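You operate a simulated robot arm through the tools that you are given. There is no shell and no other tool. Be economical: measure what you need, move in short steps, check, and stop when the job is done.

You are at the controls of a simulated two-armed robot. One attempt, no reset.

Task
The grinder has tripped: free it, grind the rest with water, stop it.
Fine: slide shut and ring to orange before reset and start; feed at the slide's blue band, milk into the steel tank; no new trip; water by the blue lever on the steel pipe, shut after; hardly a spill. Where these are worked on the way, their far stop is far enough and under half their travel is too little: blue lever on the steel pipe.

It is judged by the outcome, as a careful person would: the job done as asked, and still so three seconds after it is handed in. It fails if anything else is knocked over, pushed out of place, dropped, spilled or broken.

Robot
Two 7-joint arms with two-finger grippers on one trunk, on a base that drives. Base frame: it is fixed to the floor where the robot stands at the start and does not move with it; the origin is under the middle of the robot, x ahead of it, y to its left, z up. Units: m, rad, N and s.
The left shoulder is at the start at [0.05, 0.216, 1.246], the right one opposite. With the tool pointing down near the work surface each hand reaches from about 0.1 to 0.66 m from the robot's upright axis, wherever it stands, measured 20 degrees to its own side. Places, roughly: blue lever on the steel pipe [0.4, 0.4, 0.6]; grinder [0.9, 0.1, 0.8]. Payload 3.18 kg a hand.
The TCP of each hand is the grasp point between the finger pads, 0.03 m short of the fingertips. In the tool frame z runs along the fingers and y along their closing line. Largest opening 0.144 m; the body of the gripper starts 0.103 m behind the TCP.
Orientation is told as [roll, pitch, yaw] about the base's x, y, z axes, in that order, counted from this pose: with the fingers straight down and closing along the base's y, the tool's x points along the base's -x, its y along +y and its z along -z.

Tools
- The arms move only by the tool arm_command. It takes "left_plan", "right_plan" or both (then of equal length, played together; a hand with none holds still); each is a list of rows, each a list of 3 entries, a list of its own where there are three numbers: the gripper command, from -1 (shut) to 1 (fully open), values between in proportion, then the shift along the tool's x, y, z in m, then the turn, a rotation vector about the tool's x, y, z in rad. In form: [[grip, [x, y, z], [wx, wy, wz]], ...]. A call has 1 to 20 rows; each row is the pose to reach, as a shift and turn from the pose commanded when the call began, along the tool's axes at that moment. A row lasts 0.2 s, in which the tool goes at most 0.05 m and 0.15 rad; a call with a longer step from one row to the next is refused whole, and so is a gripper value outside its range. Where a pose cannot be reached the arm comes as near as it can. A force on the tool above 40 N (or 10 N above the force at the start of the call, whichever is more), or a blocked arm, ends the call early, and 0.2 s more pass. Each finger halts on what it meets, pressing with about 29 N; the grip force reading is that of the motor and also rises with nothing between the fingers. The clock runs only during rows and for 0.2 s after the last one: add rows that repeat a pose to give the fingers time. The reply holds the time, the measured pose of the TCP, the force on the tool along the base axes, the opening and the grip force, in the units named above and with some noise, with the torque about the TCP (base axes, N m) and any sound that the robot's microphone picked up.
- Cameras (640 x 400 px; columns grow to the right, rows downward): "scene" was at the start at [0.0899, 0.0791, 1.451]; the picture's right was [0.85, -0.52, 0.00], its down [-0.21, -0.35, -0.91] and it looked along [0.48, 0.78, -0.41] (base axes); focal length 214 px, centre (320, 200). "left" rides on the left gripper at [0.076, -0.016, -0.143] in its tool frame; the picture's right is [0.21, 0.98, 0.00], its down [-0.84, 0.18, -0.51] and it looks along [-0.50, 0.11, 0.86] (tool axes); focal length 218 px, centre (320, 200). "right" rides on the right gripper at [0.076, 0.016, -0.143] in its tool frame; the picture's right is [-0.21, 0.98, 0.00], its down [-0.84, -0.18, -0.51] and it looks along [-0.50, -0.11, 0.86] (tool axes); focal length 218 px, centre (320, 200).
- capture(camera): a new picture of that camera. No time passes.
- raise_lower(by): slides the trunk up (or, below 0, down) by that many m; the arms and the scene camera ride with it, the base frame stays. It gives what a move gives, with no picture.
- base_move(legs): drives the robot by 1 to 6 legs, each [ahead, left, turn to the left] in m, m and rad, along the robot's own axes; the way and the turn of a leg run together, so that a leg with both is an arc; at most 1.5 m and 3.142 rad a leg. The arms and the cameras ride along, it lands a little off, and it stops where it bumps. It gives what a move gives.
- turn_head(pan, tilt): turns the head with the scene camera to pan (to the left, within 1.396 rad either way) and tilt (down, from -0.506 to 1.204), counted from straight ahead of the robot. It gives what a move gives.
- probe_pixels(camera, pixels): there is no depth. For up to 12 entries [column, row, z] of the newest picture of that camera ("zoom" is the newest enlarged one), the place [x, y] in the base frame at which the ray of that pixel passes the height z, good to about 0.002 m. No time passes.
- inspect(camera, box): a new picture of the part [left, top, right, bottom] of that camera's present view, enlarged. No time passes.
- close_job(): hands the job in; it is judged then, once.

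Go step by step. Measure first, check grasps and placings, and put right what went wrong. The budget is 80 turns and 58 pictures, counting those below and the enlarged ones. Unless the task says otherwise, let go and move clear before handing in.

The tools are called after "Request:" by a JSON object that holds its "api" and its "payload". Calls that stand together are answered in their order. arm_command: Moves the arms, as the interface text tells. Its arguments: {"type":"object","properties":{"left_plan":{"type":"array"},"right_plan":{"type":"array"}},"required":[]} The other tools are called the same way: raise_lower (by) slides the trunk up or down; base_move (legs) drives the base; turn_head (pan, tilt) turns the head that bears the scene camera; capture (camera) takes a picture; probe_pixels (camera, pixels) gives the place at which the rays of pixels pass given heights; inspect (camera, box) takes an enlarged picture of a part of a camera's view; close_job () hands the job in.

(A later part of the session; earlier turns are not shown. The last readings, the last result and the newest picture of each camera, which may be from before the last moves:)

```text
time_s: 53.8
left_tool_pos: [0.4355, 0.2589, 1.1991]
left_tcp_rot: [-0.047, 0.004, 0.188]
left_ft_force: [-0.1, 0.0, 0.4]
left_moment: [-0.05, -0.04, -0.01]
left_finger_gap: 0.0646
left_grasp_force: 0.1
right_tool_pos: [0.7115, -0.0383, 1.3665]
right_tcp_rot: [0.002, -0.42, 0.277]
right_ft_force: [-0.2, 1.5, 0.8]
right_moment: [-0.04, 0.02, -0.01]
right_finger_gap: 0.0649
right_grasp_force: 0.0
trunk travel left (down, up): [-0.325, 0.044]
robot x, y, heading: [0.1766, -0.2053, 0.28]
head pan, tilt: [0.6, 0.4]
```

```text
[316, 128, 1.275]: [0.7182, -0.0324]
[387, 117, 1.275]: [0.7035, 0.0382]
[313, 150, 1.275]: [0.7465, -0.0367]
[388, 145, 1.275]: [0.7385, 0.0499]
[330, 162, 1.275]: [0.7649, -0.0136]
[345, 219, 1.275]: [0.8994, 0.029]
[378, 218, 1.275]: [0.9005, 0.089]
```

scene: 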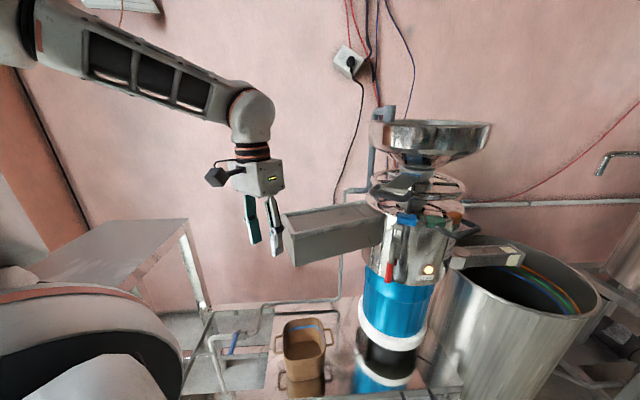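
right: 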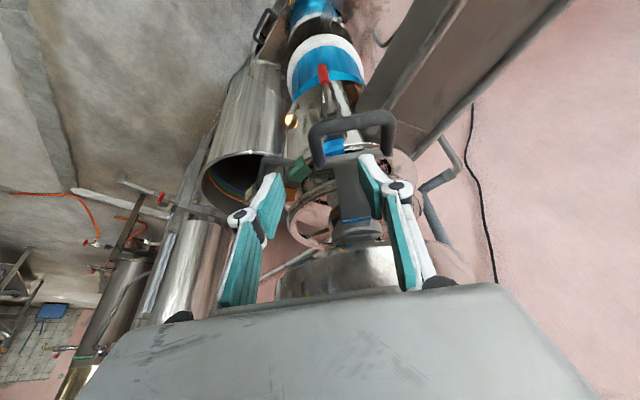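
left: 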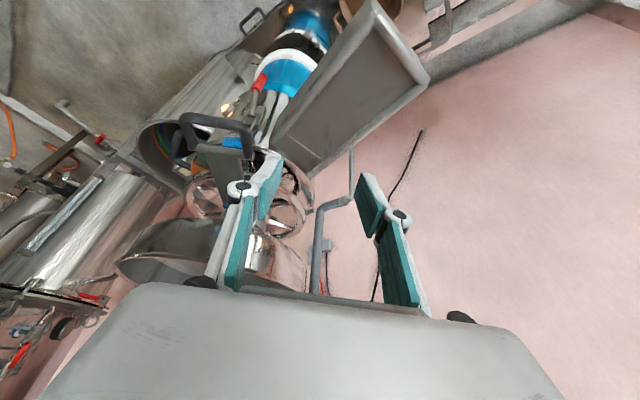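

Request:
{"api": "arm_command", "payload": {"right_plan": [[-0.1, [0.0127, -0.002, 0.03], [0, 0, 0]], [-0.1, [0.0127, -0.002, 0.065], [0, 0, 0]], [-0.1, [0.0127, -0.002, 0.0945], [0, 0, 0]], [-1, [0.0127, -0.002, 0.0945], [0, 0, 0]], [-1, [0.0127, -0.002, 0.0945], [0, 0, 0]], [-1, [0.0127, -0.002, 0.0945], [0, 0, 0]]]}}

Request:
{"api": "capture", "payload": {"camera": "right"}}

```text
time_s: 54.5
left_tool_pos: [0.4357, 0.2598, 1.1985]
left_tcp_rot: [-0.045, 0.003, 0.188]
left_ft_force: [0.1, 0.3, -0.2]
left_moment: [-0.03, 0.02, -0.01]
left_finger_gap: 0.0647
left_grasp_force: 0.0
right_tool_pos: [0.7299, -0.0339, 1.3073]
right_tcp_rot: [0.023, -0.446, 0.269]
right_ft_force: [-2.4, 2.4, 13.4]
right_moment: [0.54, 0.15, 0.07]
right_finger_gap: 0.071
right_grasp_force: 2.8
trunk travel left (down, up): [-0.325, 0.044]
robot x, y, heading: [0.1709, -0.2038, 0.274]
head pan, tilt: [0.6, 0.4]
stopped in row 3 (right hand): the force on the tool passed its limit at 49 N (the readings are from after the stop); the commanded pose is now the measured one
```

```text
28 pictures are left
```

right: 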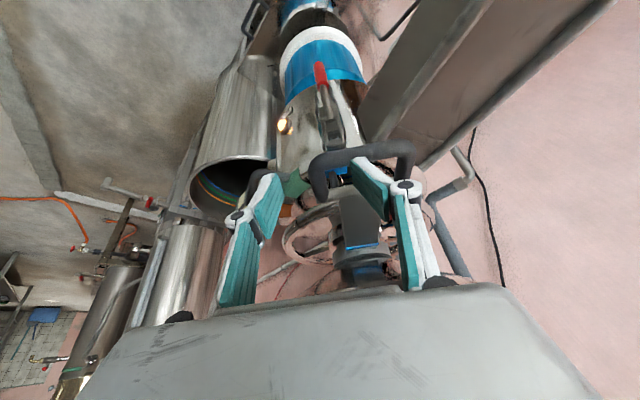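

The inner finger touched the loop's outer bar (force stop 49 N at tip height); the hole lies ~0.013 m further forward. I back off a little, shift forward, and retry with a narrower opening.

Request:
{"api": "arm_command", "payload": {"right_plan": [[-0.2, [0, 0, -0.025], [0, 0, 0]], [-0.3, [-0.005, -0.002, -0.02], [-0.02, 0.02, 0]], [-0.3, [-0.006, -0.002, 0.005], [-0.02, 0.02, 0]], [-0.3, [-0.006, -0.002, 0.022], [-0.02, 0.02, 0]], [-0.3, [-0.006, -0.002, 0.038], [-0.02, 0.02, 0]], [-1, [-0.006, -0.002, 0.038], [-0.02, 0.02, 0]], [-1, [-0.006, -0.002, 0.038], [-0.02, 0.02, 0]]]}}

Request:
{"api": "capture", "payload": {"camera": "right"}}

```text
time_s: 56.1
left_tool_pos: [0.4361, 0.2583, 1.1994]
left_tcp_rot: [-0.044, 0.003, 0.188]
left_ft_force: [-0.3, -0.2, 0.2]
left_moment: [0.01, -0.03, 0.03]
left_finger_gap: 0.0649
left_grasp_force: 0.0
right_tool_pos: [0.7514, -0.0293, 1.2704]
right_tcp_rot: [0.039, -0.419, 0.269]
right_ft_force: [-3.5, 2.5, -3.3]
right_moment: [-0.07, 0.16, -1.37]
right_finger_gap: 0.0146
right_grasp_force: 43.9
trunk travel left (down, up): [-0.325, 0.044]
robot x, y, heading: [0.1782, -0.2078, 0.28]
head pan, tilt: [0.6, 0.4]
```

```text
27 pictures are left
```

right: 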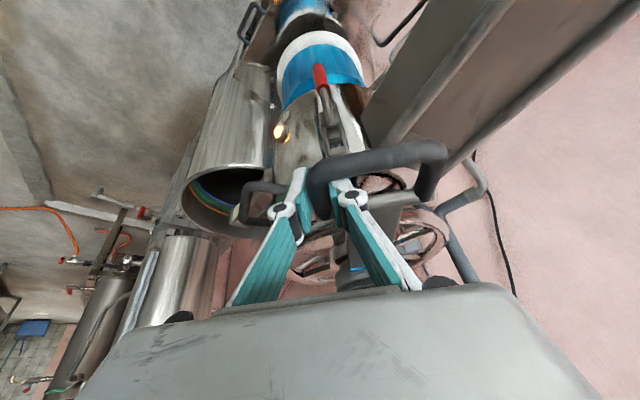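

Gripped on the loop arm (gap 0.0146). I push the slide inward along heading 0.27 until it stops.

Request:
{"api": "arm_command", "payload": {"right_plan": [[-1, [-0.009, 0, 0.004], [0, 0, 0]], [-1, [-0.018, 0, 0.008], [0, 0, 0]], [-1, [-0.027, 0, 0.012], [0, 0, 0]], [-1, [-0.037, 0, 0.016], [0, 0, 0]], [-1, [-0.046, 0, 0.02], [0, 0, 0]], [-1, [-0.055, 0, 0.024], [0, 0, 0]], [-1, [-0.064, 0, 0.029], [0, 0, 0]], [-1, [-0.073, 0, 0.033], [0, 0, 0]]]}}

Request:
{"api": "capture", "payload": {"camera": "right"}}

```text
time_s: 57.6
left_tool_pos: [0.4332, 0.256, 1.2002]
left_tcp_rot: [-0.044, 0.001, 0.187]
left_ft_force: [0.1, 0.3, 0.4]
left_moment: [-0.03, 0.01, 0.0]
left_finger_gap: 0.0646
left_grasp_force: 0.2
right_tool_pos: [0.8002, -0.017, 1.2717]
right_tcp_rot: [0.042, -0.402, 0.258]
right_ft_force: [-17.4, -15.1, 1.5]
right_moment: [0.17, -0.01, -1.47]
right_finger_gap: 0.0138
right_grasp_force: 43.8
trunk travel left (down, up): [-0.325, 0.044]
robot x, y, heading: [0.1748, -0.21, 0.279]
head pan, tilt: [0.6, 0.4]
stopped in row 7 (right hand): the force on the tool passed its limit at 55 N (the readings are from after the stop); the commanded pose is now the measured one
```

```text
26 pictures are left
```

right: 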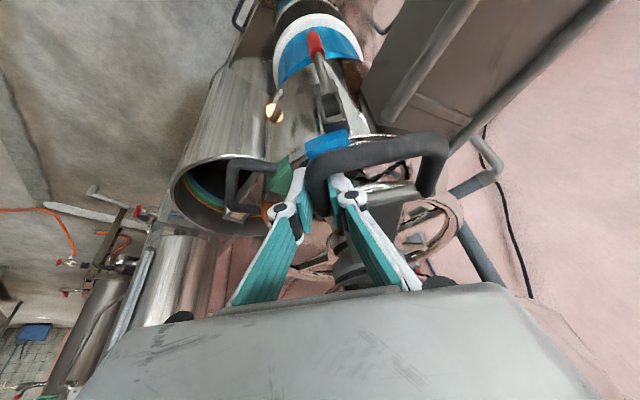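

The slide moved ≈0.05 m then hit a stop (55 N). I check in the scene view whether this is fully shut.

Request:
{"api": "turn_head", "payload": {"pan": 0.1, "tilt": 0.4}}

Request:
{"api": "inspect", "payload": {"camera": "scene", "box": [220, 100, 420, 225]}}

```text
time_s: 58.5
left_tool_pos: [0.4315, 0.2541, 1.202]
left_tcp_rot: [-0.043, 0.0, 0.19]
left_ft_force: [-0.8, 0.4, -0.3]
left_moment: [0.01, -0.02, 0.0]
left_finger_gap: 0.0648
left_grasp_force: 0.0
right_tool_pos: [0.8008, -0.0173, 1.2718]
right_tcp_rot: [0.041, -0.402, 0.262]
right_ft_force: [-23.9, -20.8, -0.6]
right_moment: [-0.2, 1.16, -1.23]
right_finger_gap: 0.0141
right_grasp_force: 44.0
trunk travel left (down, up): [-0.325, 0.044]
robot x, y, heading: [0.1722, -0.207, 0.279]
head pan, tilt: [0.099, 0.4]
```

```text
3.20 times, centred on (320, 162) of scene
```

zoom: 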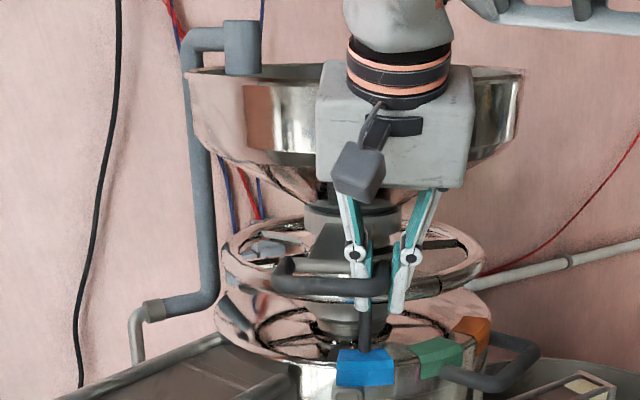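

Blade still shows between handle and collar, and the reaction has a lateral part. I ease sideways and push once more to tell a jam from the true stop.

Request:
{"api": "arm_command", "payload": {"right_plan": [[-1, [0.003, -0.006, 0], [0, 0, 0]], [-1, [0.003, -0.009, 0], [0, 0, 0]], [-1, [-0.004, -0.009, 0.003], [0, 0, 0]], [-1, [-0.011, -0.009, 0.006], [0, 0, 0]], [-1, [-0.018, -0.009, 0.009], [0, 0, 0]], [-1, [-0.025, -0.009, 0.012], [0, 0, 0]]]}}

```text
time_s: 59.4
left_tool_pos: [0.4315, 0.2557, 1.1999]
left_tcp_rot: [-0.045, -0.001, 0.188]
left_ft_force: [-0.2, -0.4, 0.7]
left_moment: [0.09, 0.04, 0.02]
left_finger_gap: 0.0651
left_grasp_force: 0.0
right_tool_pos: [0.7996, -0.0183, 1.2708]
right_tcp_rot: [0.049, -0.394, 0.268]
right_ft_force: [-20.7, 0.3, 13.4]
right_moment: [-0.13, 1.2, -1.24]
right_finger_gap: 0.0142
right_grasp_force: 43.7
trunk travel left (down, up): [-0.325, 0.044]
robot x, y, heading: [0.1742, -0.205, 0.283]
head pan, tilt: [0.099, 0.4]
stopped in row 4 (right hand): the force on the tool passed its limit at 46 N (the readings are from after the stop); the commanded pose is now the measured one
```

Same spot with the side force gone: it is a hard stop, slide shut. I open slightly, withdraw along the tool axis and look.

Request:
{"api": "arm_command", "payload": {"right_plan": [[-0.4, [0.006, 0, -0.003], [0, 0, 0]], [-0.3, [0.006, 0, -0.003], [0, 0, 0]], [-0.3, [0.006, 0, -0.035], [0, 0, 0]], [-0.3, [0.006, 0, -0.075], [0, 0, 0]], [-0.3, [0.006, 0, -0.12], [0, 0, 0]], [-0.3, [0.026, -0.04, -0.14], [0, 0, 0]], [-0.3, [0.026, -0.08, -0.14], [0, 0, 0]], [-0.3, [0.026, -0.12, -0.14], [0, 0, 0]], [-0.3, [0.026, -0.16, -0.14], [0, 0, 0]]]}}

Request:
{"api": "inspect", "payload": {"camera": "scene", "box": [230, 120, 430, 245]}}

```text
time_s: 61.4
left_tool_pos: [0.4354, 0.2572, 1.1996]
left_tcp_rot: [-0.044, 0.004, 0.189]
left_ft_force: [0.1, -0.6, 1.0]
left_moment: [0.04, 0.02, 0.01]
left_finger_gap: 0.0651
left_grasp_force: 0.1
right_tool_pos: [0.7785, -0.1975, 1.3786]
right_tcp_rot: [0.042, -0.398, 0.27]
right_ft_force: [0.1, -0.3, 0.5]
right_moment: [0.05, 0.0, 0.02]
right_finger_gap: 0.0506
right_grasp_force: 0.0
trunk travel left (down, up): [-0.325, 0.044]
robot x, y, heading: [0.1743, -0.2061, 0.28]
head pan, tilt: [0.099, 0.4]
```

```text
3.20 times, centred on (330, 182) of scene
```

zoom: 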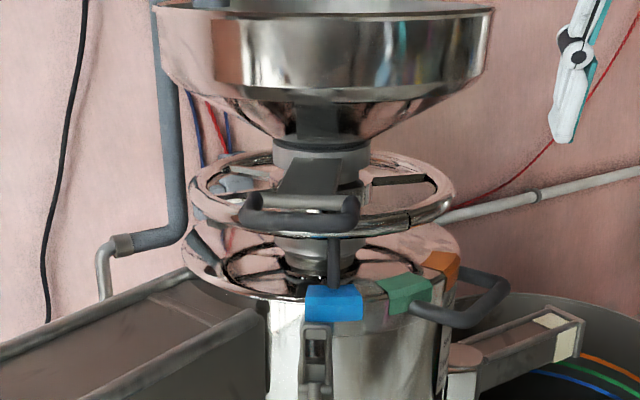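

The slide is in and the post below the ring is still at blue. I take a right-hand view to fix the post and tabs in 3D.

Request:
{"api": "capture", "payload": {"camera": "right"}}

Request:
{"api": "probe_pixels", "payload": {"camera": "zoom", "pixels": [[334, 240, 1.19], [334, 240, 1.16], [334, 282, 1.15], [334, 282, 1.12], [333, 290, 1.13], [405, 281, 1.13], [440, 258, 1.13], [333, 290, 1.1], [405, 281, 1.1], [440, 258, 1.1], [324, 152, 1.21], [324, 230, 1.21]]}}

```text
23 pictures are left
```

right: 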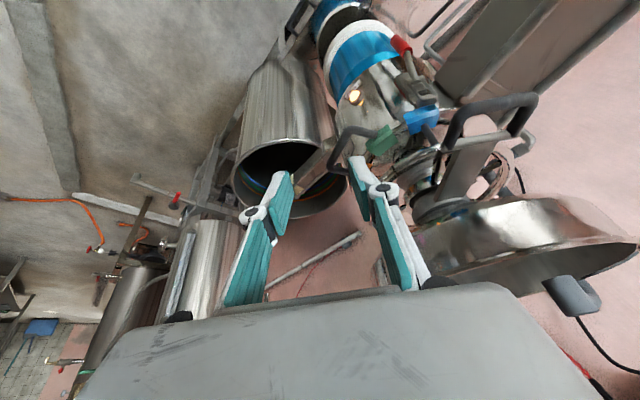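

```text
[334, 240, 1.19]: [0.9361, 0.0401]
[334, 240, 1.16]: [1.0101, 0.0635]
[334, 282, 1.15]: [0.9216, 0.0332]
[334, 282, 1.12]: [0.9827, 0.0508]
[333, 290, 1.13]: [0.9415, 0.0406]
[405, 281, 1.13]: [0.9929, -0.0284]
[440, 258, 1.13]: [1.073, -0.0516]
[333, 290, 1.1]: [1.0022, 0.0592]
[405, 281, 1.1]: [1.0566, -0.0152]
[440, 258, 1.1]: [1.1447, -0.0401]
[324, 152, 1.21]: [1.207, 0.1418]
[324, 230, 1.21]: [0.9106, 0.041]
```

Request:
{"api": "probe_pixels", "payload": {"camera": "right", "pixels": [[420, 116, 1.13], [420, 116, 1.16], [382, 136, 1.13], [382, 136, 1.16], [418, 107, 1.13], [418, 107, 1.18], [437, 192, 1.2], [405, 165, 1.2]]}}

Request:
{"api": "inspect", "payload": {"camera": "right", "box": [340, 80, 540, 205]}}

```text
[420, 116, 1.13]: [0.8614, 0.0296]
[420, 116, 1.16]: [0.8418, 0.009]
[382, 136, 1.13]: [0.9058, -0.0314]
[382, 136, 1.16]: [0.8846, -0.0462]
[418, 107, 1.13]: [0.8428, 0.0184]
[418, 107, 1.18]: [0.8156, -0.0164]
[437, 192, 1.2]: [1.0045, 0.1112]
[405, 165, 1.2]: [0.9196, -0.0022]
```

```text
3.20 times, centred on (440, 142) of right
```

zoom: 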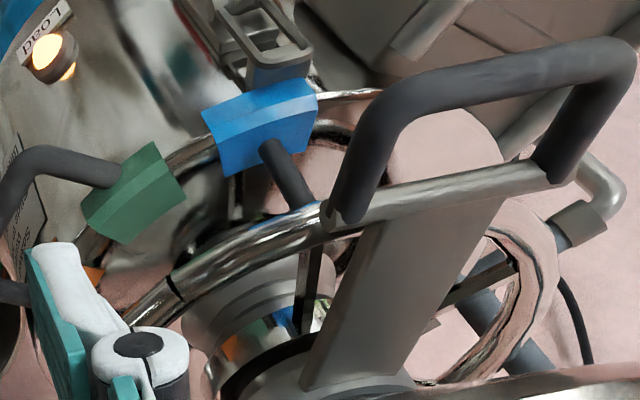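

Request:
{"api": "probe_pixels", "payload": {"camera": "zoom", "pixels": [[268, 150, 1.17], [268, 150, 1.2], [307, 200, 1.2], [307, 200, 1.24], [140, 190, 1.17], [140, 190, 1.2], [92, 272, 1.17], [92, 272, 1.2], [175, 285, 1.2], [175, 285, 1.24]]}}

Request:
{"api": "probe_pixels", "payload": {"camera": "scene", "pixels": [[334, 208, 1.17], [334, 208, 1.2], [334, 195, 1.2], [334, 195, 1.24], [357.5, 210, 1.17], [357.5, 210, 1.2], [368, 203, 1.17], [368, 203, 1.2], [358, 189, 1.2], [358, 189, 1.24]]}}

```text
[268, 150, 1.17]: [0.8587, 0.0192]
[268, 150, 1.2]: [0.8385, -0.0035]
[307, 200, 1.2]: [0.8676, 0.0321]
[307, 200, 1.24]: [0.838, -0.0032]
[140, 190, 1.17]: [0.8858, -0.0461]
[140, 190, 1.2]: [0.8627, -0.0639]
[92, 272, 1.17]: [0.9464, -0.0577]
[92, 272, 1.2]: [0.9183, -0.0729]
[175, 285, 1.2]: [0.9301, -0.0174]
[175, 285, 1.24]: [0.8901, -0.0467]
```

```text
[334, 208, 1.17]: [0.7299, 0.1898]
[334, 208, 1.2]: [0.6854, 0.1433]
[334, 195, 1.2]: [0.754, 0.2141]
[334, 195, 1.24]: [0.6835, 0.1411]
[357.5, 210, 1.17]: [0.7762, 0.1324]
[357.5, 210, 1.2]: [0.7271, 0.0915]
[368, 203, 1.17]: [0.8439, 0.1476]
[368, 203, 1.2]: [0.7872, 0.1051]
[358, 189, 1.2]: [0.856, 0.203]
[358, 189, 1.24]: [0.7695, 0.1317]
```

Post triangulates at (0.849,0.011), z 1.186–1.225; tabs: blue ≈-156°, green ≈-131°, orange ≈-107° about the axis (0.99,0.07). I retract the right hand, level its fingers, and then turn the base to heading 0.9 facing that arc.

Request:
{"api": "arm_command", "payload": {"right_plan": [[-0.3, [0.03, 0, 0.0], [0.005, -0.12, 0]], [-0.3, [0.06, 0, 0.01], [0.01, -0.24, 0]], [-0.3, [0.09, 0, 0.02], [0.015, -0.36, 0]], [-0.3, [0.12, 0, 0.03], [0.02, -0.48, 0]], [-0.3, [0.15, 0, 0.04], [0.025, -0.6, 0]], [-0.3, [0.17, 0, 0.05], [0.03, -0.73, 0]], [-0.3, [0.189, 0, 0.062], [0.03, -0.87, 0]]]}}

Request:
{"api": "base_move", "payload": {"legs": [[-0.08, -0.1, 0], [0, -0.15, 0.62]]}}

```text
time_s: 63.0
left_tool_pos: [0.435, 0.2614, 1.2001]
left_tcp_rot: [-0.048, 0.002, 0.187]
left_ft_force: [-1.3, 0.6, 0.7]
left_moment: [-0.05, -0.03, 0.03]
left_finger_gap: 0.0648
left_grasp_force: 0.1
right_tool_pos: [0.6595, -0.1795, 1.2752]
right_tcp_rot: [0.056, -1.267, 0.212]
right_ft_force: [-0.7, 0.1, 0.0]
right_moment: [-0.03, 0.0, -0.07]
right_finger_gap: 0.0502
right_grasp_force: 0.0
right hand out of reach, approached as far as the arm can: row 6, 7
trunk travel left (down, up): [-0.325, 0.044]
robot x, y, heading: [0.176, -0.2077, 0.28]
head pan, tilt: [0.099, 0.4]
```

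```text
time_s: 66.2
left_tool_pos: [0.1528, 0.0842, 1.1993]
left_tcp_rot: [-0.047, 0.002, 0.8]
left_ft_force: [0.3, -0.3, 0.0]
left_moment: [0.0, 0.02, 0.0]
left_finger_gap: 0.0649
left_grasp_force: 0.0
right_tool_pos: [0.5904, -0.1479, 1.2746]
right_tcp_rot: [0.061, -1.265, 0.818]
right_ft_force: [-0.5, 0.3, 0.9]
right_moment: [0.0, -0.03, 0.01]
right_finger_gap: 0.0505
right_grasp_force: 0.1
trunk travel left (down, up): [-0.325, 0.044]
robot x, y, heading: [0.2083, -0.4468, 0.888]
head pan, tilt: [0.099, 0.4]
```

Request:
{"api": "base_move", "payload": {"legs": [[0.1, -0.1, 0]]}}

Request:
{"api": "turn_head", "payload": {"pan": -0.15, "tilt": 0.45}}

Request:
{"api": "inspect", "payload": {"camera": "scene", "box": [220, 110, 420, 235]}}

```text
time_s: 67.8
left_tool_pos: [0.2917, 0.0976, 1.1994]
left_tcp_rot: [-0.046, 0.003, 0.8]
left_ft_force: [0.5, -1.0, 0.3]
left_moment: [0.01, 0.01, 0.01]
left_finger_gap: 0.0648
left_grasp_force: 0.2
right_tool_pos: [0.7299, -0.1341, 1.2746]
right_tcp_rot: [0.062, -1.265, 0.818]
right_ft_force: [-0.7, -0.4, 0.1]
right_moment: [-0.01, -0.04, 0.02]
right_finger_gap: 0.0504
right_grasp_force: 0.2
trunk travel left (down, up): [-0.325, 0.044]
robot x, y, heading: [0.346, -0.4322, 0.886]
head pan, tilt: [0.099, 0.4]
```

```text
time_s: 68.5
left_tool_pos: [0.2923, 0.0977, 1.1982]
left_tcp_rot: [-0.045, 0.004, 0.799]
left_ft_force: [0.1, -0.5, -0.3]
left_moment: [0.02, 0.02, 0.0]
left_finger_gap: 0.0647
left_grasp_force: 0.1
right_tool_pos: [0.7307, -0.1338, 1.275]
right_tcp_rot: [0.061, -1.267, 0.817]
right_ft_force: [0.0, 0.2, 0.3]
right_moment: [-0.01, 0.02, -0.04]
right_finger_gap: 0.0503
right_grasp_force: 0.0
trunk travel left (down, up): [-0.325, 0.044]
robot x, y, heading: [0.3413, -0.432, 0.889]
head pan, tilt: [-0.15, 0.45]
```

```text
3.20 times, centred on (320, 172) of scene
```

zoom: 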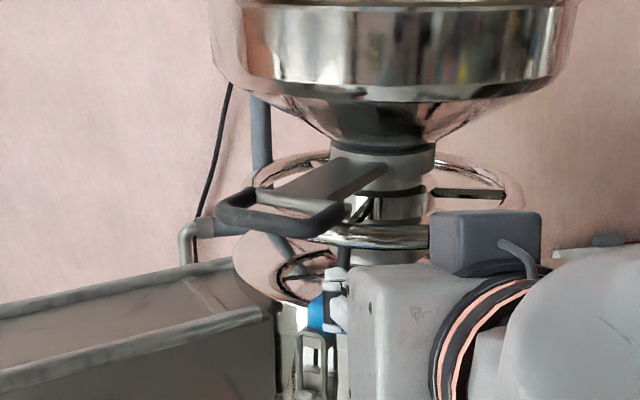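

Request:
{"api": "capture", "payload": {"camera": "right"}}

```text
20 pictures are left
```

right: 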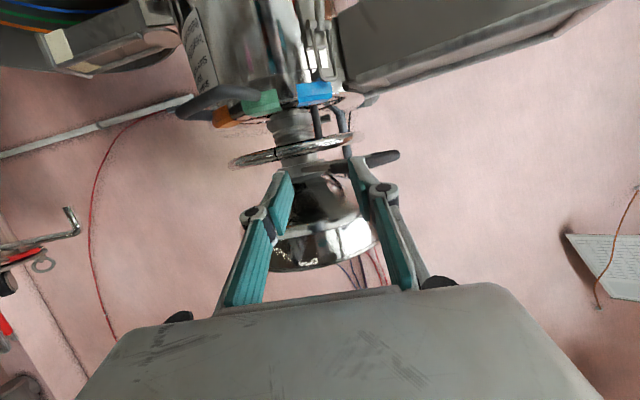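

Upside-down view: post at (318,122) between ring (…,145) and the blue tab (315,93). I check its ray against my estimate.

Request:
{"api": "probe_pixels", "payload": {"camera": "right", "pixels": [[318, 122, 1.205], [316, 112, 1.19], [320, 133, 1.22], [262, 103, 1.18], [225, 117, 1.18], [315, 95, 1.18]]}}

```text
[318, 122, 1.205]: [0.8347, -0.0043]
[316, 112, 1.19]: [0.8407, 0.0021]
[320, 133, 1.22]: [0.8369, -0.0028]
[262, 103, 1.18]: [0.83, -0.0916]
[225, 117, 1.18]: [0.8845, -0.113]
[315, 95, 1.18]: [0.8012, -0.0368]
```

The azimuth agrees (ray passes (0.849,0.011)). I lower the hand and advance so the open fingers straddle the post at z≈1.21.

Request:
{"api": "arm_command", "payload": {"right_plan": [[-0.3, [0.03, 0, 0.01], [0, 0, 0]], [-0.3, [0.06, 0, 0.019], [0, 0, 0]], [-0.3, [0.048, 0.0, 0.057], [0, 0, 0]], [-0.3, [0.036, 0.0, 0.095], [0, 0, 0]], [-0.3, [0.025, 0.0, 0.13], [0, 0, 0]], [-0.3, [0.015, 0.0, 0.162], [0, 0, 0]], [-0.3, [0.0063, 0.0, 0.19], [0, 0, 0]]]}}

Request:
{"api": "capture", "payload": {"camera": "right"}}

```text
time_s: 70.1
left_tool_pos: [0.2927, 0.0974, 1.1991]
left_tcp_rot: [-0.045, 0.004, 0.799]
left_ft_force: [0.8, -0.1, -0.2]
left_moment: [-0.01, 0.05, -0.02]
left_finger_gap: 0.0647
left_grasp_force: 0.0
right_tool_pos: [0.8428, 0.0043, 1.2107]
right_tcp_rot: [0.061, -1.265, 0.817]
right_ft_force: [0.3, -1.0, -0.3]
right_moment: [0.03, 0.0, 0.04]
right_finger_gap: 0.0502
right_grasp_force: 0.0
right hand out of reach, approached as far as the arm can: row 1, 2
trunk travel left (down, up): [-0.325, 0.044]
robot x, y, heading: [0.349, -0.4327, 0.884]
head pan, tilt: [-0.15, 0.45]
```

```text
19 pictures are left
```

right: 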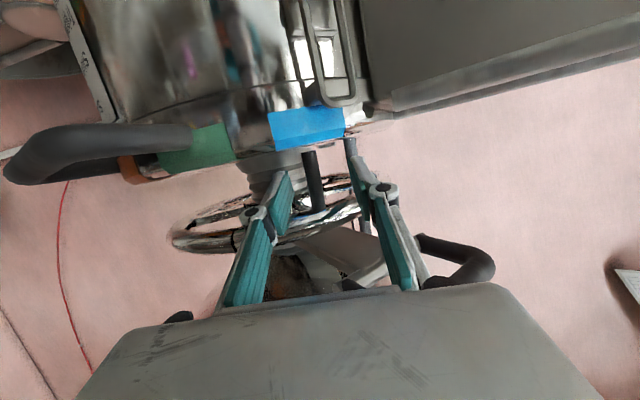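

The post (312,180) is between the finger pads. I close to confirm the hold.

Request:
{"api": "arm_command", "payload": {"right_plan": [[-1, [0, 0, 0], [0, 0, 0]], [-1, [0, 0, 0], [0, 0, 0]]]}}

```text
time_s: 70.7
left_tool_pos: [0.2925, 0.0976, 1.1998]
left_tcp_rot: [-0.045, 0.003, 0.801]
left_ft_force: [0.1, -0.3, -0.6]
left_moment: [-0.05, 0.02, -0.01]
left_finger_gap: 0.0649
left_grasp_force: 0.1
right_tool_pos: [0.8428, 0.0052, 1.2122]
right_tcp_rot: [0.061, -1.266, 0.817]
right_ft_force: [0.1, -1.2, 0.0]
right_moment: [0.03, -0.01, -0.02]
right_finger_gap: 0.0
right_grasp_force: 29.1
trunk travel left (down, up): [-0.325, 0.044]
robot x, y, heading: [0.346, -0.4314, 0.888]
head pan, tilt: [-0.15, 0.45]
```

The gap closed to 0, so the post lies just beyond the tips. I open, advance 0.02 m and close again.

Request:
{"api": "arm_command", "payload": {"right_plan": [[-0.3, [0, 0, -0.01], [0, 0, 0]], [-0.3, [0, -0.004, -0.01], [0, 0, 0]], [-0.3, [-0.003, -0.006, 0.01], [0, 0, 0]], [-0.3, [-0.005, -0.006, 0.022], [0, 0, 0]], [-1, [-0.005, -0.006, 0.022], [0, 0, 0]], [-1, [-0.005, -0.006, 0.022], [0, 0, 0]], [-1, [-0.005, -0.006, 0.022], [0, 0, 0]]]}}

Request:
{"api": "capture", "payload": {"camera": "right"}}

```text
time_s: 72.3
left_tool_pos: [0.2925, 0.0986, 1.1991]
left_tcp_rot: [-0.047, 0.003, 0.8]
left_ft_force: [-0.3, -0.8, -0.2]
left_moment: [-0.02, 0.02, 0.01]
left_finger_gap: 0.0648
left_grasp_force: 0.0
right_tool_pos: [0.8644, 0.018, 1.2086]
right_tcp_rot: [0.061, -1.266, 0.816]
right_ft_force: [-1.0, -5.8, -8.5]
right_moment: [0.5, -0.22, 0.39]
right_finger_gap: 0.0001
right_grasp_force: 28.7
trunk travel left (down, up): [-0.325, 0.044]
robot x, y, heading: [0.3408, -0.4315, 0.888]
head pan, tilt: [-0.15, 0.45]
```

```text
18 pictures are left
```

right: 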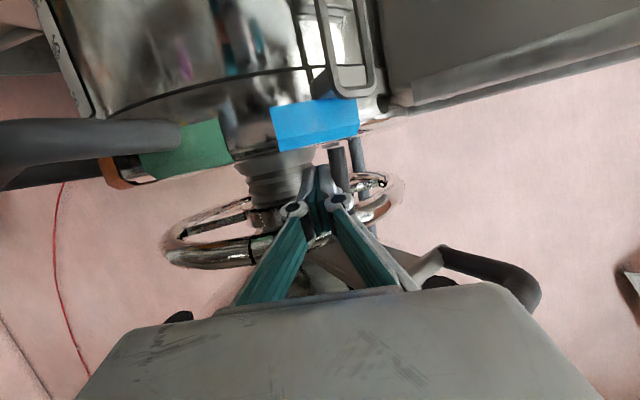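

Request:
{"api": "inspect", "payload": {"camera": "right", "box": [240, 80, 420, 260]}}

```text
2.22 times, centred on (330, 170) of right
```

zoom: 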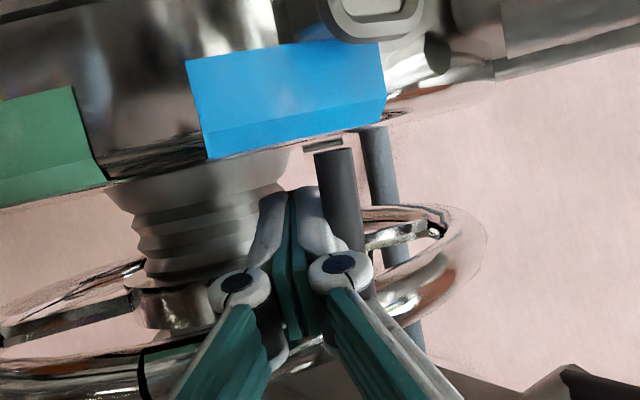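

The zoom shows the closed fingers just to the (world) right of the post. I back out, step left 0.05 m and re-enter on the post's other side so the closed fingers can push it toward orange.

Request:
{"api": "arm_command", "payload": {"right_plan": [[-1, [0.0135, 0, -0.033], [0, 0, 0]], [-1, [0.024, 0.01, -0.067], [0, 0, 0]], [-1, [0.024, 0.045, -0.067], [0, 0, 0]], [-1, [0.0135, 0.05, -0.033], [0, 0, 0]], [-1, [0.0045, 0.05, -0.005], [0, 0, 0]]]}}

Request:
{"api": "inspect", "payload": {"camera": "right", "box": [190, 60, 470, 280]}}

```text
time_s: 73.5
left_tool_pos: [0.2926, 0.098, 1.2]
left_tcp_rot: [-0.045, 0.004, 0.801]
left_ft_force: [0.8, -0.6, 0.3]
left_moment: [0.01, -0.01, 0.01]
left_finger_gap: 0.0649
left_grasp_force: 0.1
right_tool_pos: [0.8225, 0.045, 1.2074]
right_tcp_rot: [0.059, -1.264, 0.814]
right_ft_force: [0.0, 0.7, -0.5]
right_moment: [-0.03, 0.02, -0.02]
right_finger_gap: 0.0001
right_grasp_force: 29.2
trunk travel left (down, up): [-0.325, 0.044]
robot x, y, heading: [0.3477, -0.4319, 0.891]
head pan, tilt: [-0.15, 0.45]
```

```text
1.82 times, centred on (330, 170) of right
```

zoom: 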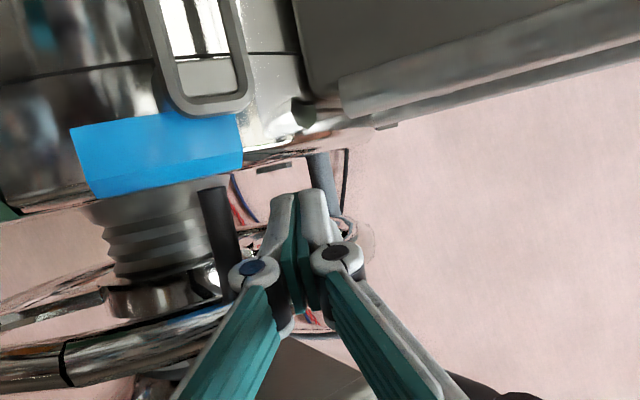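

The post (zoom 220,235) is now on the image-left (world-right) of the closed fingers. I sweep right along the arc, stopping a bit short of orange.

Request:
{"api": "arm_command", "payload": {"right_plan": [[-1, [0.002, -0.02, -0.006], [0, 0, 0]], [-1, [0.006, -0.045, -0.017], [0, 0, 0]], [-1, [0.0087, -0.07, -0.024], [0, 0, 0]], [-1, [0.0096, -0.092, -0.026], [0, 0, 0]], [-1, [0.009, -0.11, -0.024], [0, 0, 0]], [-1, [0.008, -0.124, -0.02], [0, 0, 0]]]}}

Request:
{"api": "inspect", "payload": {"camera": "right", "box": [150, 60, 430, 260]}}

```text
time_s: 74.9
left_tool_pos: [0.2926, 0.0974, 1.199]
left_tcp_rot: [-0.046, 0.004, 0.8]
left_ft_force: [0.3, -1.3, 0.0]
left_moment: [-0.01, 0.02, 0.04]
left_finger_gap: 0.0649
left_grasp_force: 0.0
right_tool_pos: [0.8941, -0.0464, 1.2151]
right_tcp_rot: [0.043, -1.246, 0.832]
right_ft_force: [-9.8, -8.6, -21.4]
right_moment: [0.02, -0.03, 0.3]
right_finger_gap: 0.0001
right_grasp_force: 29.5
right hand out of reach, approached as far as the arm can: row 4, 5, 6
trunk travel left (down, up): [-0.325, 0.044]
robot x, y, heading: [0.3444, -0.4345, 0.884]
head pan, tilt: [-0.15, 0.45]
```

```text
2.00 times, centred on (290, 160) of right
```

zoom: 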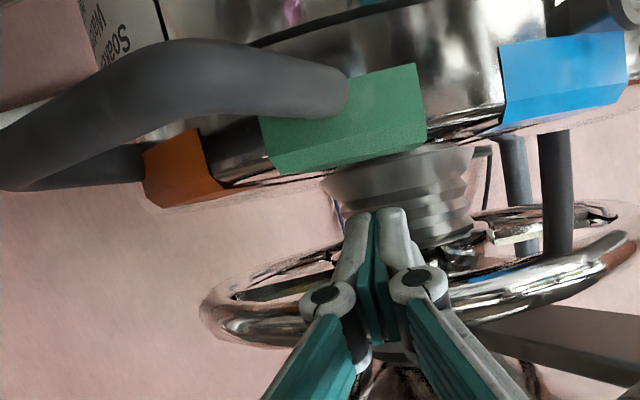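

Triangulating the two views puts the post at (0.857,0.028), z 1.18–1.226; the fingers slid off because they pulled back too far. I retreat, re-centre with open fingers deeper on the post, and close.

Request:
{"api": "arm_command", "payload": {"right_plan": [[-0.15, [0.0195, 0, -0.036], [0, 0, 0]], [-0.15, [0.0227, 0.035, -0.0455], [0, 0, 0]], [-0.15, [0.0227, 0.076, -0.0455], [0, 0, 0]], [-0.15, [0.0099, 0.076, -0.0075], [0, 0, 0]], [-0.15, [0.0003, 0.076, 0.021], [0, 0, 0]], [-0.15, [-0.0053, 0.076, 0.0375], [0, 0, 0]], [-1, [-0.0053, 0.076, 0.0375], [0, 0, 0]], [-1, [-0.0053, 0.076, 0.0375], [0, 0, 0]], [-1, [-0.0053, 0.076, 0.0375], [0, 0, 0]]]}}

```text
time_s: 76.3
left_tool_pos: [0.2927, 0.0954, 1.2015]
left_tcp_rot: [-0.044, 0.0, 0.798]
left_ft_force: [0.5, 0.5, -0.2]
left_moment: [-0.03, 0.05, -0.01]
left_finger_gap: 0.0645
left_grasp_force: 0.0
right_tool_pos: [0.8551, 0.025, 1.2078]
right_tcp_rot: [0.041, -1.247, 0.845]
right_ft_force: [-10.4, -20.2, -1.5]
right_moment: [1.32, -0.7, 1.23]
right_finger_gap: 0.0
right_grasp_force: 12.4
right hand out of reach, approached as far as the arm can: row 1
trunk travel left (down, up): [-0.325, 0.044]
robot x, y, heading: [0.3429, -0.432, 0.894]
head pan, tilt: [-0.15, 0.45]
stopped in row 7 (right hand): the force on the tool passed its limit at 68 N (the readings are from after the stop); the commanded pose is now the measured one
```

Request:
{"api": "inspect", "payload": {"camera": "right", "box": [220, 100, 420, 240]}}

```text
2.86 times, centred on (320, 170) of right
```

zoom: 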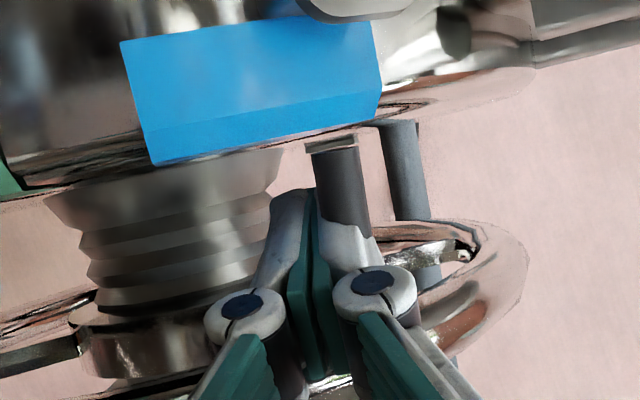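

The reaction was straight backward (68 N along -h) with the gap at 0: the tips squeezed off the near side of the post, so it lies ~0.03 m deeper. I back off, open, go 0.03 deeper at constant height, and close.

Request:
{"api": "arm_command", "payload": {"right_plan": [[-0.15, [0.005, 0, -0.03], [0, 0, 0]], [-0.15, [0.01, 0.007, -0.042], [0, 0, 0]], [-0.15, [0.0, 0.009, -0.01], [0, 0, 0]], [-0.15, [-0.005, 0.009, 0.012], [0, 0, 0]], [-0.15, [-0.0096, 0.009, 0.029], [0, 0, 0]], [-1, [-0.0096, 0.009, 0.029], [0, 0, 0]], [-1, [-0.0096, 0.009, 0.029], [0, 0, 0]], [-1, [-0.0096, 0.009, 0.029], [0, 0, 0]]]}}

```text
time_s: 77.4
left_tool_pos: [0.2904, 0.0921, 1.2016]
left_tcp_rot: [-0.043, -0.001, 0.796]
left_ft_force: [1.1, 0.0, -0.4]
left_moment: [0.03, 0.03, 0.03]
left_finger_gap: 0.0648
left_grasp_force: 0.0
right_tool_pos: [0.8486, 0.0364, 1.2034]
right_tcp_rot: [0.018, -1.237, 0.873]
right_ft_force: [-19.9, -31.2, 5.4]
right_moment: [2.04, -1.0, 1.0]
right_finger_gap: 0.0613
right_grasp_force: 0.1
trunk travel left (down, up): [-0.325, 0.044]
robot x, y, heading: [0.3422, -0.4327, 0.886]
head pan, tilt: [-0.15, 0.45]
stopped in row 5 (right hand): the force on the tool passed its limit at 77 N (the readings are from after the stop); the commanded pose is now the measured one
```

The torque shows the contact is ~0.06 m above the fingers: the hand's top is meeting the slide loop. I back away and come at the post from further right (heading ≈1.3) to clear the loop.

Request:
{"api": "arm_command", "payload": {"right_plan": [[-0.15, [0.01, -0.005, -0.04], [0, 0, 0]], [-0.15, [0.02, -0.005, -0.08], [0, 0, 0]]]}}

Request:
{"api": "base_move", "payload": {"legs": [[-0.15, 0, 0], [0, -0.286, 0], [0, 0, 0.41], [0.13, 0, 0]]}}

Request:
{"api": "capture", "payload": {"camera": "right"}}

```text
time_s: 78.0
left_tool_pos: [0.2914, 0.0966, 1.1994]
left_tcp_rot: [-0.044, 0.001, 0.798]
left_ft_force: [0.2, -0.4, 0.4]
left_moment: [0.0, -0.02, -0.02]
left_finger_gap: 0.0648
left_grasp_force: 0.0
right_tool_pos: [0.8037, -0.0245, 1.2098]
right_tcp_rot: [0.013, -1.237, 0.875]
right_ft_force: [-0.1, -0.3, 0.1]
right_moment: [0.02, -0.03, -0.04]
right_finger_gap: 0.0614
right_grasp_force: 0.1
trunk travel left (down, up): [-0.325, 0.044]
robot x, y, heading: [0.3466, -0.4371, 0.891]
head pan, tilt: [-0.15, 0.45]
```

```text
time_s: 84.2
left_tool_pos: [0.2447, -0.1375, 1.1993]
left_tcp_rot: [-0.046, 0.004, 1.204]
left_ft_force: [-0.5, 0.0, -0.5]
left_moment: [-0.05, 0.02, 0.0]
left_finger_gap: 0.0648
left_grasp_force: 0.0
right_tool_pos: [0.7628, -0.0446, 1.2074]
right_tcp_rot: [0.012, -1.235, 1.283]
right_ft_force: [0.4, -0.4, -0.5]
right_moment: [0.02, 0.01, -0.06]
right_finger_gap: 0.0612
right_grasp_force: 0.2
trunk travel left (down, up): [-0.325, 0.044]
robot x, y, heading: [0.499, -0.6047, 1.292]
head pan, tilt: [-0.15, 0.45]
```

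```text
13 pictures are left
```

right: 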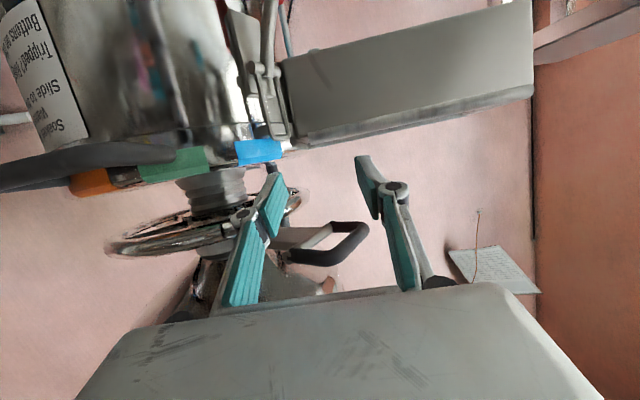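

Request:
{"api": "arm_command", "payload": {"right_plan": [[-0.15, [0.0066, -0.03, -0.019], [0, 0, 0]], [-0.15, [0.0066, -0.073, -0.019], [0, 0, 0]]]}}

Request:
{"api": "capture", "payload": {"camera": "right"}}

```text
time_s: 84.8
left_tool_pos: [0.2423, -0.1379, 1.1991]
left_tcp_rot: [-0.048, 0.003, 1.207]
left_ft_force: [0.4, -0.4, 0.2]
left_moment: [0.03, -0.07, 0.05]
left_finger_gap: 0.0645
left_grasp_force: 0.1
right_tool_pos: [0.8264, -0.0852, 1.21]
right_tcp_rot: [0.011, -1.231, 1.284]
right_ft_force: [-0.4, 0.1, -0.1]
right_moment: [0.0, 0.02, -0.02]
right_finger_gap: 0.061
right_grasp_force: 0.0
trunk travel left (down, up): [-0.325, 0.044]
robot x, y, heading: [0.5031, -0.6064, 1.294]
head pan, tilt: [-0.15, 0.45]
```

```text
12 pictures are left
```

right: 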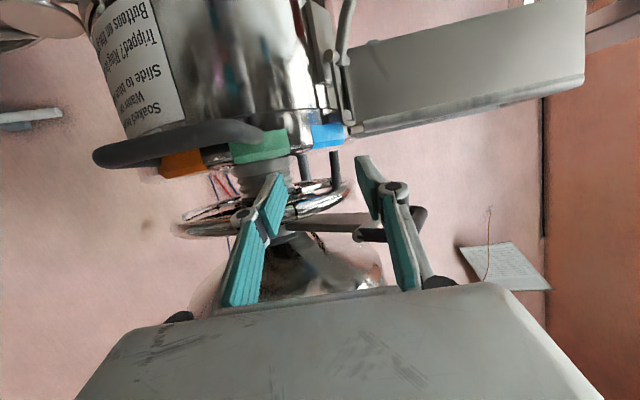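

The dark post is at (334,168), about 0.12–0.15 m ahead and 0.011 m to the left of the hand axis. I level the hand so its top passes under the slide loop, then advance to straddle the post.

Request:
{"api": "arm_command", "payload": {"right_plan": [[-0.15, [0, 0, 0], [0, -0.1, 0]], [-0.15, [0, 0, 0], [0, -0.2, 0]], [-0.15, [0, 0, 0], [0, -0.3, 0]]]}}

```text
time_s: 85.7
left_tool_pos: [0.2437, -0.1373, 1.1996]
left_tcp_rot: [-0.047, 0.004, 1.204]
left_ft_force: [-0.5, 0.3, -0.6]
left_moment: [-0.03, -0.01, 0.0]
left_finger_gap: 0.0647
left_grasp_force: 0.1
right_tool_pos: [0.8011, -0.0965, 1.2674]
right_tcp_rot: [1.204, -1.391, -0.012]
right_ft_force: [-0.5, 0.1, -0.6]
right_moment: [0.02, -0.01, -0.02]
right_finger_gap: 0.0615
right_grasp_force: 0.1
right hand out of reach, approached as far as the arm can: row 1, 2, 3
trunk travel left (down, up): [-0.325, 0.044]
robot x, y, heading: [0.5028, -0.6085, 1.297]
head pan, tilt: [-0.15, 0.45]
stopped in row 3 (right hand): the arm was blocked; the commanded pose is now the measured one
```

The hand was too close to the robot to level out. I drive back 0.13 m and extend the arm instead, levelling and straightening as it goes.

Request:
{"api": "base_move", "payload": {"legs": [[-0.13, 0, 0]]}}

Request:
{"api": "arm_command", "payload": {"right_plan": [[-0.15, [0.02, 0, 0.03], [-0.02, 0, -0.04]], [-0.15, [0.04, 0, 0.065], [-0.04, 0, -0.08]], [-0.15, [0.049, 0, 0.105], [-0.06, 0, -0.12]], [-0.15, [0.049, 0, 0.145], [-0.08, 0, -0.15]], [-0.15, [0.049, 0, 0.184], [-0.09, 0, -0.167]]]}}

Request:
{"api": "capture", "payload": {"camera": "right"}}

```text
time_s: 87.0
left_tool_pos: [0.2079, -0.2618, 1.1998]
left_tcp_rot: [-0.046, 0.002, 1.206]
left_ft_force: [0.9, -1.0, 0.6]
left_moment: [0.06, -0.03, -0.01]
left_finger_gap: 0.065
left_grasp_force: 0.0
right_tool_pos: [0.7638, -0.2203, 1.2676]
right_tcp_rot: [1.205, -1.391, -0.009]
right_ft_force: [0.7, -0.3, 0.5]
right_moment: [-0.03, 0.0, 0.0]
right_finger_gap: 0.0613
right_grasp_force: 0.0
trunk travel left (down, up): [-0.325, 0.044]
robot x, y, heading: [0.4637, -0.7278, 1.3]
head pan, tilt: [-0.15, 0.45]
```

```text
time_s: 88.2
left_tool_pos: [0.2098, -0.2618, 1.1989]
left_tcp_rot: [-0.046, 0.004, 1.206]
left_ft_force: [-0.8, 0.4, 0.2]
left_moment: [0.01, 0.03, -0.02]
left_finger_gap: 0.0648
left_grasp_force: 0.1
right_tool_pos: [0.7757, -0.0231, 1.2585]
right_tcp_rot: [0.002, -1.45, 1.247]
right_ft_force: [1.9, -2.7, -13.4]
right_moment: [-0.08, 0.52, 0.09]
right_finger_gap: 0.0635
right_grasp_force: 1.4
right hand out of reach, approached as far as the arm can: row 1, 2, 3, 4, 5
trunk travel left (down, up): [-0.325, 0.044]
robot x, y, heading: [0.467, -0.7279, 1.294]
head pan, tilt: [-0.15, 0.45]
```

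```text
11 pictures are left
```

right: 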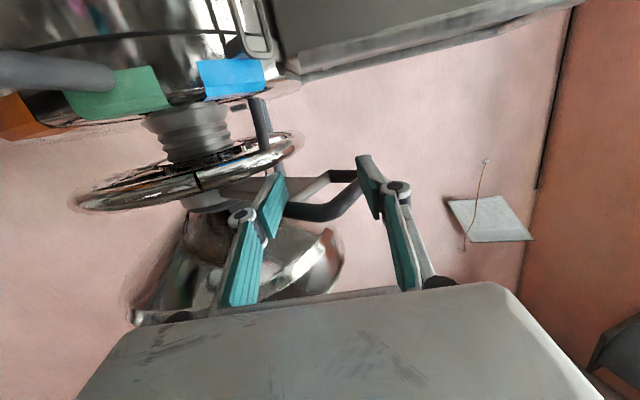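

The arm can only hold the level attitude at about shoulder height, and it now touches the loop. I withdraw, then lower the trunk 0.055 m so that level height is the post's height.

Request:
{"api": "arm_command", "payload": {"right_plan": [[-0.15, [0, 0, -0.04], [0, 0, 0]], [-0.15, [0, -0.02, -0.08], [0, 0, 0]], [-0.15, [0, -0.05, -0.1], [0, 0, 0]]]}}

Request:
{"api": "raise_lower", "payload": {"by": -0.06}}

```text
time_s: 89.0
left_tool_pos: [0.2092, -0.2624, 1.1993]
left_tcp_rot: [-0.045, 0.002, 1.206]
left_ft_force: [-0.7, -0.9, -0.3]
left_moment: [0.04, 0.02, 0.01]
left_finger_gap: 0.0648
left_grasp_force: 0.0
right_tool_pos: [0.7789, -0.1319, 1.2895]
right_tcp_rot: [0.022, -1.451, 1.224]
right_ft_force: [0.8, -0.2, 0.4]
right_moment: [0.03, -0.02, 0.05]
right_finger_gap: 0.061
right_grasp_force: 0.0
right hand out of reach, approached as far as the arm can: row 3
trunk travel left (down, up): [-0.325, 0.044]
robot x, y, heading: [0.4627, -0.7285, 1.293]
head pan, tilt: [-0.15, 0.45]
```

```text
time_s: 90.0
left_tool_pos: [0.208, -0.2624, 1.1398]
left_tcp_rot: [-0.046, 0.002, 1.206]
left_ft_force: [-0.2, 0.2, 0.1]
left_moment: [0.02, -0.02, 0.0]
left_finger_gap: 0.0648
left_grasp_force: 0.0
right_tool_pos: [0.7774, -0.1313, 1.2293]
right_tcp_rot: [0.017, -1.455, 1.23]
right_ft_force: [0.5, 0.2, -0.5]
right_moment: [-0.02, 0.02, 0.02]
right_finger_gap: 0.0613
right_grasp_force: 0.0
trunk travel left (down, up): [-0.265, 0.104]
robot x, y, heading: [0.4678, -0.7265, 1.295]
head pan, tilt: [-0.15, 0.45]
```

Request:
{"api": "raise_lower", "payload": {"by": -0.05}}

Request:
{"api": "arm_command", "payload": {"right_plan": [[-0.15, [-0.026, -0.0145, -0.003], [0, 0, 0]], [-0.15, [-0.03, -0.0145, 0.035], [0, 0, 0]], [-0.15, [-0.035, -0.0145, 0.073], [0, 0, 0]], [-0.15, [-0.039, -0.0145, 0.111], [0, 0, 0]], [-0.15, [-0.044, -0.0145, 0.15], [0, 0, 0]], [-0.15, [-0.048, -0.0145, 0.188], [0, 0, 0]]]}}

Request:
{"api": "inspect", "payload": {"camera": "right", "box": [180, 60, 440, 240]}}

```text
time_s: 90.9
left_tool_pos: [0.2096, -0.2618, 1.0905]
left_tcp_rot: [-0.046, 0.0, 1.206]
left_ft_force: [-0.9, 0.0, -0.1]
left_moment: [0.07, -0.04, 0.03]
left_finger_gap: 0.0647
left_grasp_force: 0.0
right_tool_pos: [0.7773, -0.1304, 1.1806]
right_tcp_rot: [0.018, -1.458, 1.23]
right_ft_force: [0.2, -0.1, 0.0]
right_moment: [-0.05, -0.02, 0.0]
right_finger_gap: 0.0613
right_grasp_force: 0.1
trunk travel left (down, up): [-0.215, 0.154]
robot x, y, heading: [0.4662, -0.7276, 1.291]
head pan, tilt: [-0.15, 0.45]
```

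```text
time_s: 92.3
left_tool_pos: [0.2091, -0.2614, 1.0883]
left_tcp_rot: [-0.045, 0.005, 1.206]
left_ft_force: [0.3, 1.4, -0.4]
left_moment: [-0.05, 0.01, -0.04]
left_finger_gap: 0.0649
left_grasp_force: 0.1
right_tool_pos: [0.8541, 0.0488, 1.2043]
right_tcp_rot: [0.02, -1.45, 1.232]
right_ft_force: [-0.4, 1.1, -0.1]
right_moment: [0.0, 0.0, -0.01]
right_finger_gap: 0.0611
right_grasp_force: 0.0
trunk travel left (down, up): [-0.215, 0.154]
robot x, y, heading: [0.4651, -0.7294, 1.292]
head pan, tilt: [-0.15, 0.45]
```

```text
2.22 times, centred on (310, 150) of right
```

zoom: 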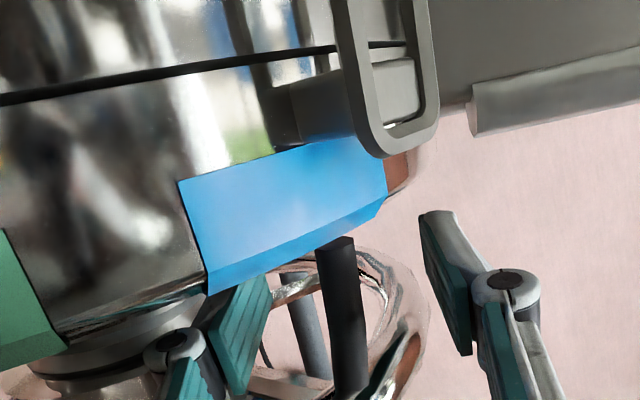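

The hand is level, unloaded, and the post (zoom 340,310) stands between the open fingers. I close on it.

Request:
{"api": "arm_command", "payload": {"right_plan": [[-1, [0, 0, 0], [0, 0, 0]], [-1, [0, 0, 0], [0, 0, 0]], [-1, [0, 0, 0], [0, 0, 0]]]}}

```text
time_s: 93.1
left_tool_pos: [0.2089, -0.2616, 1.0891]
left_tcp_rot: [-0.044, 0.004, 1.205]
left_ft_force: [0.6, 0.6, 0.4]
left_moment: [0.01, -0.04, 0.0]
left_finger_gap: 0.0647
left_grasp_force: 0.0
right_tool_pos: [0.8523, 0.0468, 1.2045]
right_tcp_rot: [0.019, -1.454, 1.23]
right_ft_force: [-0.7, 0.5, -0.9]
right_moment: [0.0, -0.03, -0.06]
right_finger_gap: 0.0001
right_grasp_force: 29.2
trunk travel left (down, up): [-0.215, 0.154]
robot x, y, heading: [0.4687, -0.7271, 1.291]
head pan, tilt: [-0.15, 0.45]
```

Closed on nothing again. I look at the closed state to see where the post sits relative to the tips.

Request:
{"api": "inspect", "payload": {"camera": "right", "box": [200, 80, 440, 260]}}

```text
2.22 times, centred on (320, 170) of right
```

zoom: 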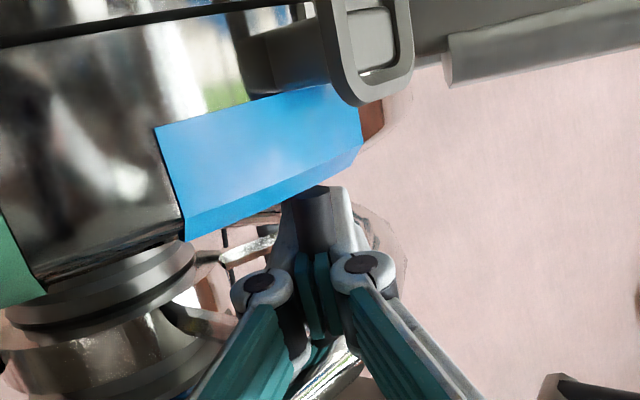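

The post visibly passes between the shut fingers without resistance, so it is only a pointer; the ring must be turned by its rim (R≈0.14, z≈1.235). I withdraw, raise the trunk back and reposition to grip the rim's right side and push it forward (toward orange).

Request:
{"api": "arm_command", "payload": {"right_plan": [[-1, [0.005, 0, -0.045], [0, 0, 0]], [-1, [0.01, 0, -0.09], [0, 0, 0]], [-1, [0.015, -0.02, -0.13], [0, 0, 0]], [-1, [0.015, -0.04, -0.17], [0, 0, 0]]]}}

Request:
{"api": "base_move", "payload": {"legs": [[-0.1, 0, 0], [0, 0, -0.26]]}}

Request:
{"api": "raise_lower", "payload": {"by": 0.11}}

```text
time_s: 94.1
left_tool_pos: [0.2087, -0.263, 1.0898]
left_tcp_rot: [-0.047, 0.002, 1.205]
left_ft_force: [0.0, 0.1, 0.0]
left_moment: [0.04, 0.0, 0.02]
left_finger_gap: 0.0649
left_grasp_force: 0.0
right_tool_pos: [0.8325, -0.1252, 1.2145]
right_tcp_rot: [0.015, -1.448, 1.228]
right_ft_force: [-0.1, -0.5, -0.3]
right_moment: [0.01, 0.0, 0.01]
right_finger_gap: 0.0
right_grasp_force: 28.8
right hand out of reach, approached as far as the arm can: row 4
trunk travel left (down, up): [-0.215, 0.154]
robot x, y, heading: [0.4685, -0.7266, 1.295]
head pan, tilt: [-0.15, 0.45]
```

```text
time_s: 96.1
left_tool_pos: [0.3111, -0.3046, 1.0896]
left_tcp_rot: [-0.046, 0.004, 0.945]
left_ft_force: [-0.1, 0.0, 0.7]
left_moment: [0.02, 0.03, -0.02]
left_finger_gap: 0.0649
left_grasp_force: 0.1
right_tool_pos: [0.9498, -0.3344, 1.2147]
right_tcp_rot: [0.015, -1.448, 0.966]
right_ft_force: [0.4, -1.0, 1.3]
right_moment: [0.02, 0.0, 0.02]
right_finger_gap: 0.0002
right_grasp_force: 29.0
trunk travel left (down, up): [-0.215, 0.154]
robot x, y, heading: [0.4353, -0.8235, 1.031]
head pan, tilt: [-0.15, 0.45]
```

```text
time_s: 97.6
left_tool_pos: [0.3104, -0.3061, 1.1994]
left_tcp_rot: [-0.046, 0.003, 0.944]
left_ft_force: [0.2, -0.5, -0.6]
left_moment: [-0.01, -0.02, 0.04]
left_finger_gap: 0.065
left_grasp_force: 0.1
right_tool_pos: [0.9489, -0.334, 1.3224]
right_tcp_rot: [0.006, -1.443, 0.973]
right_ft_force: [-0.4, 0.0, -0.5]
right_moment: [-0.01, 0.0, -0.02]
right_finger_gap: 0.0
right_grasp_force: 28.9
trunk travel left (down, up): [-0.325, 0.044]
robot x, y, heading: [0.4424, -0.8215, 1.031]
head pan, tilt: [-0.15, 0.45]
```

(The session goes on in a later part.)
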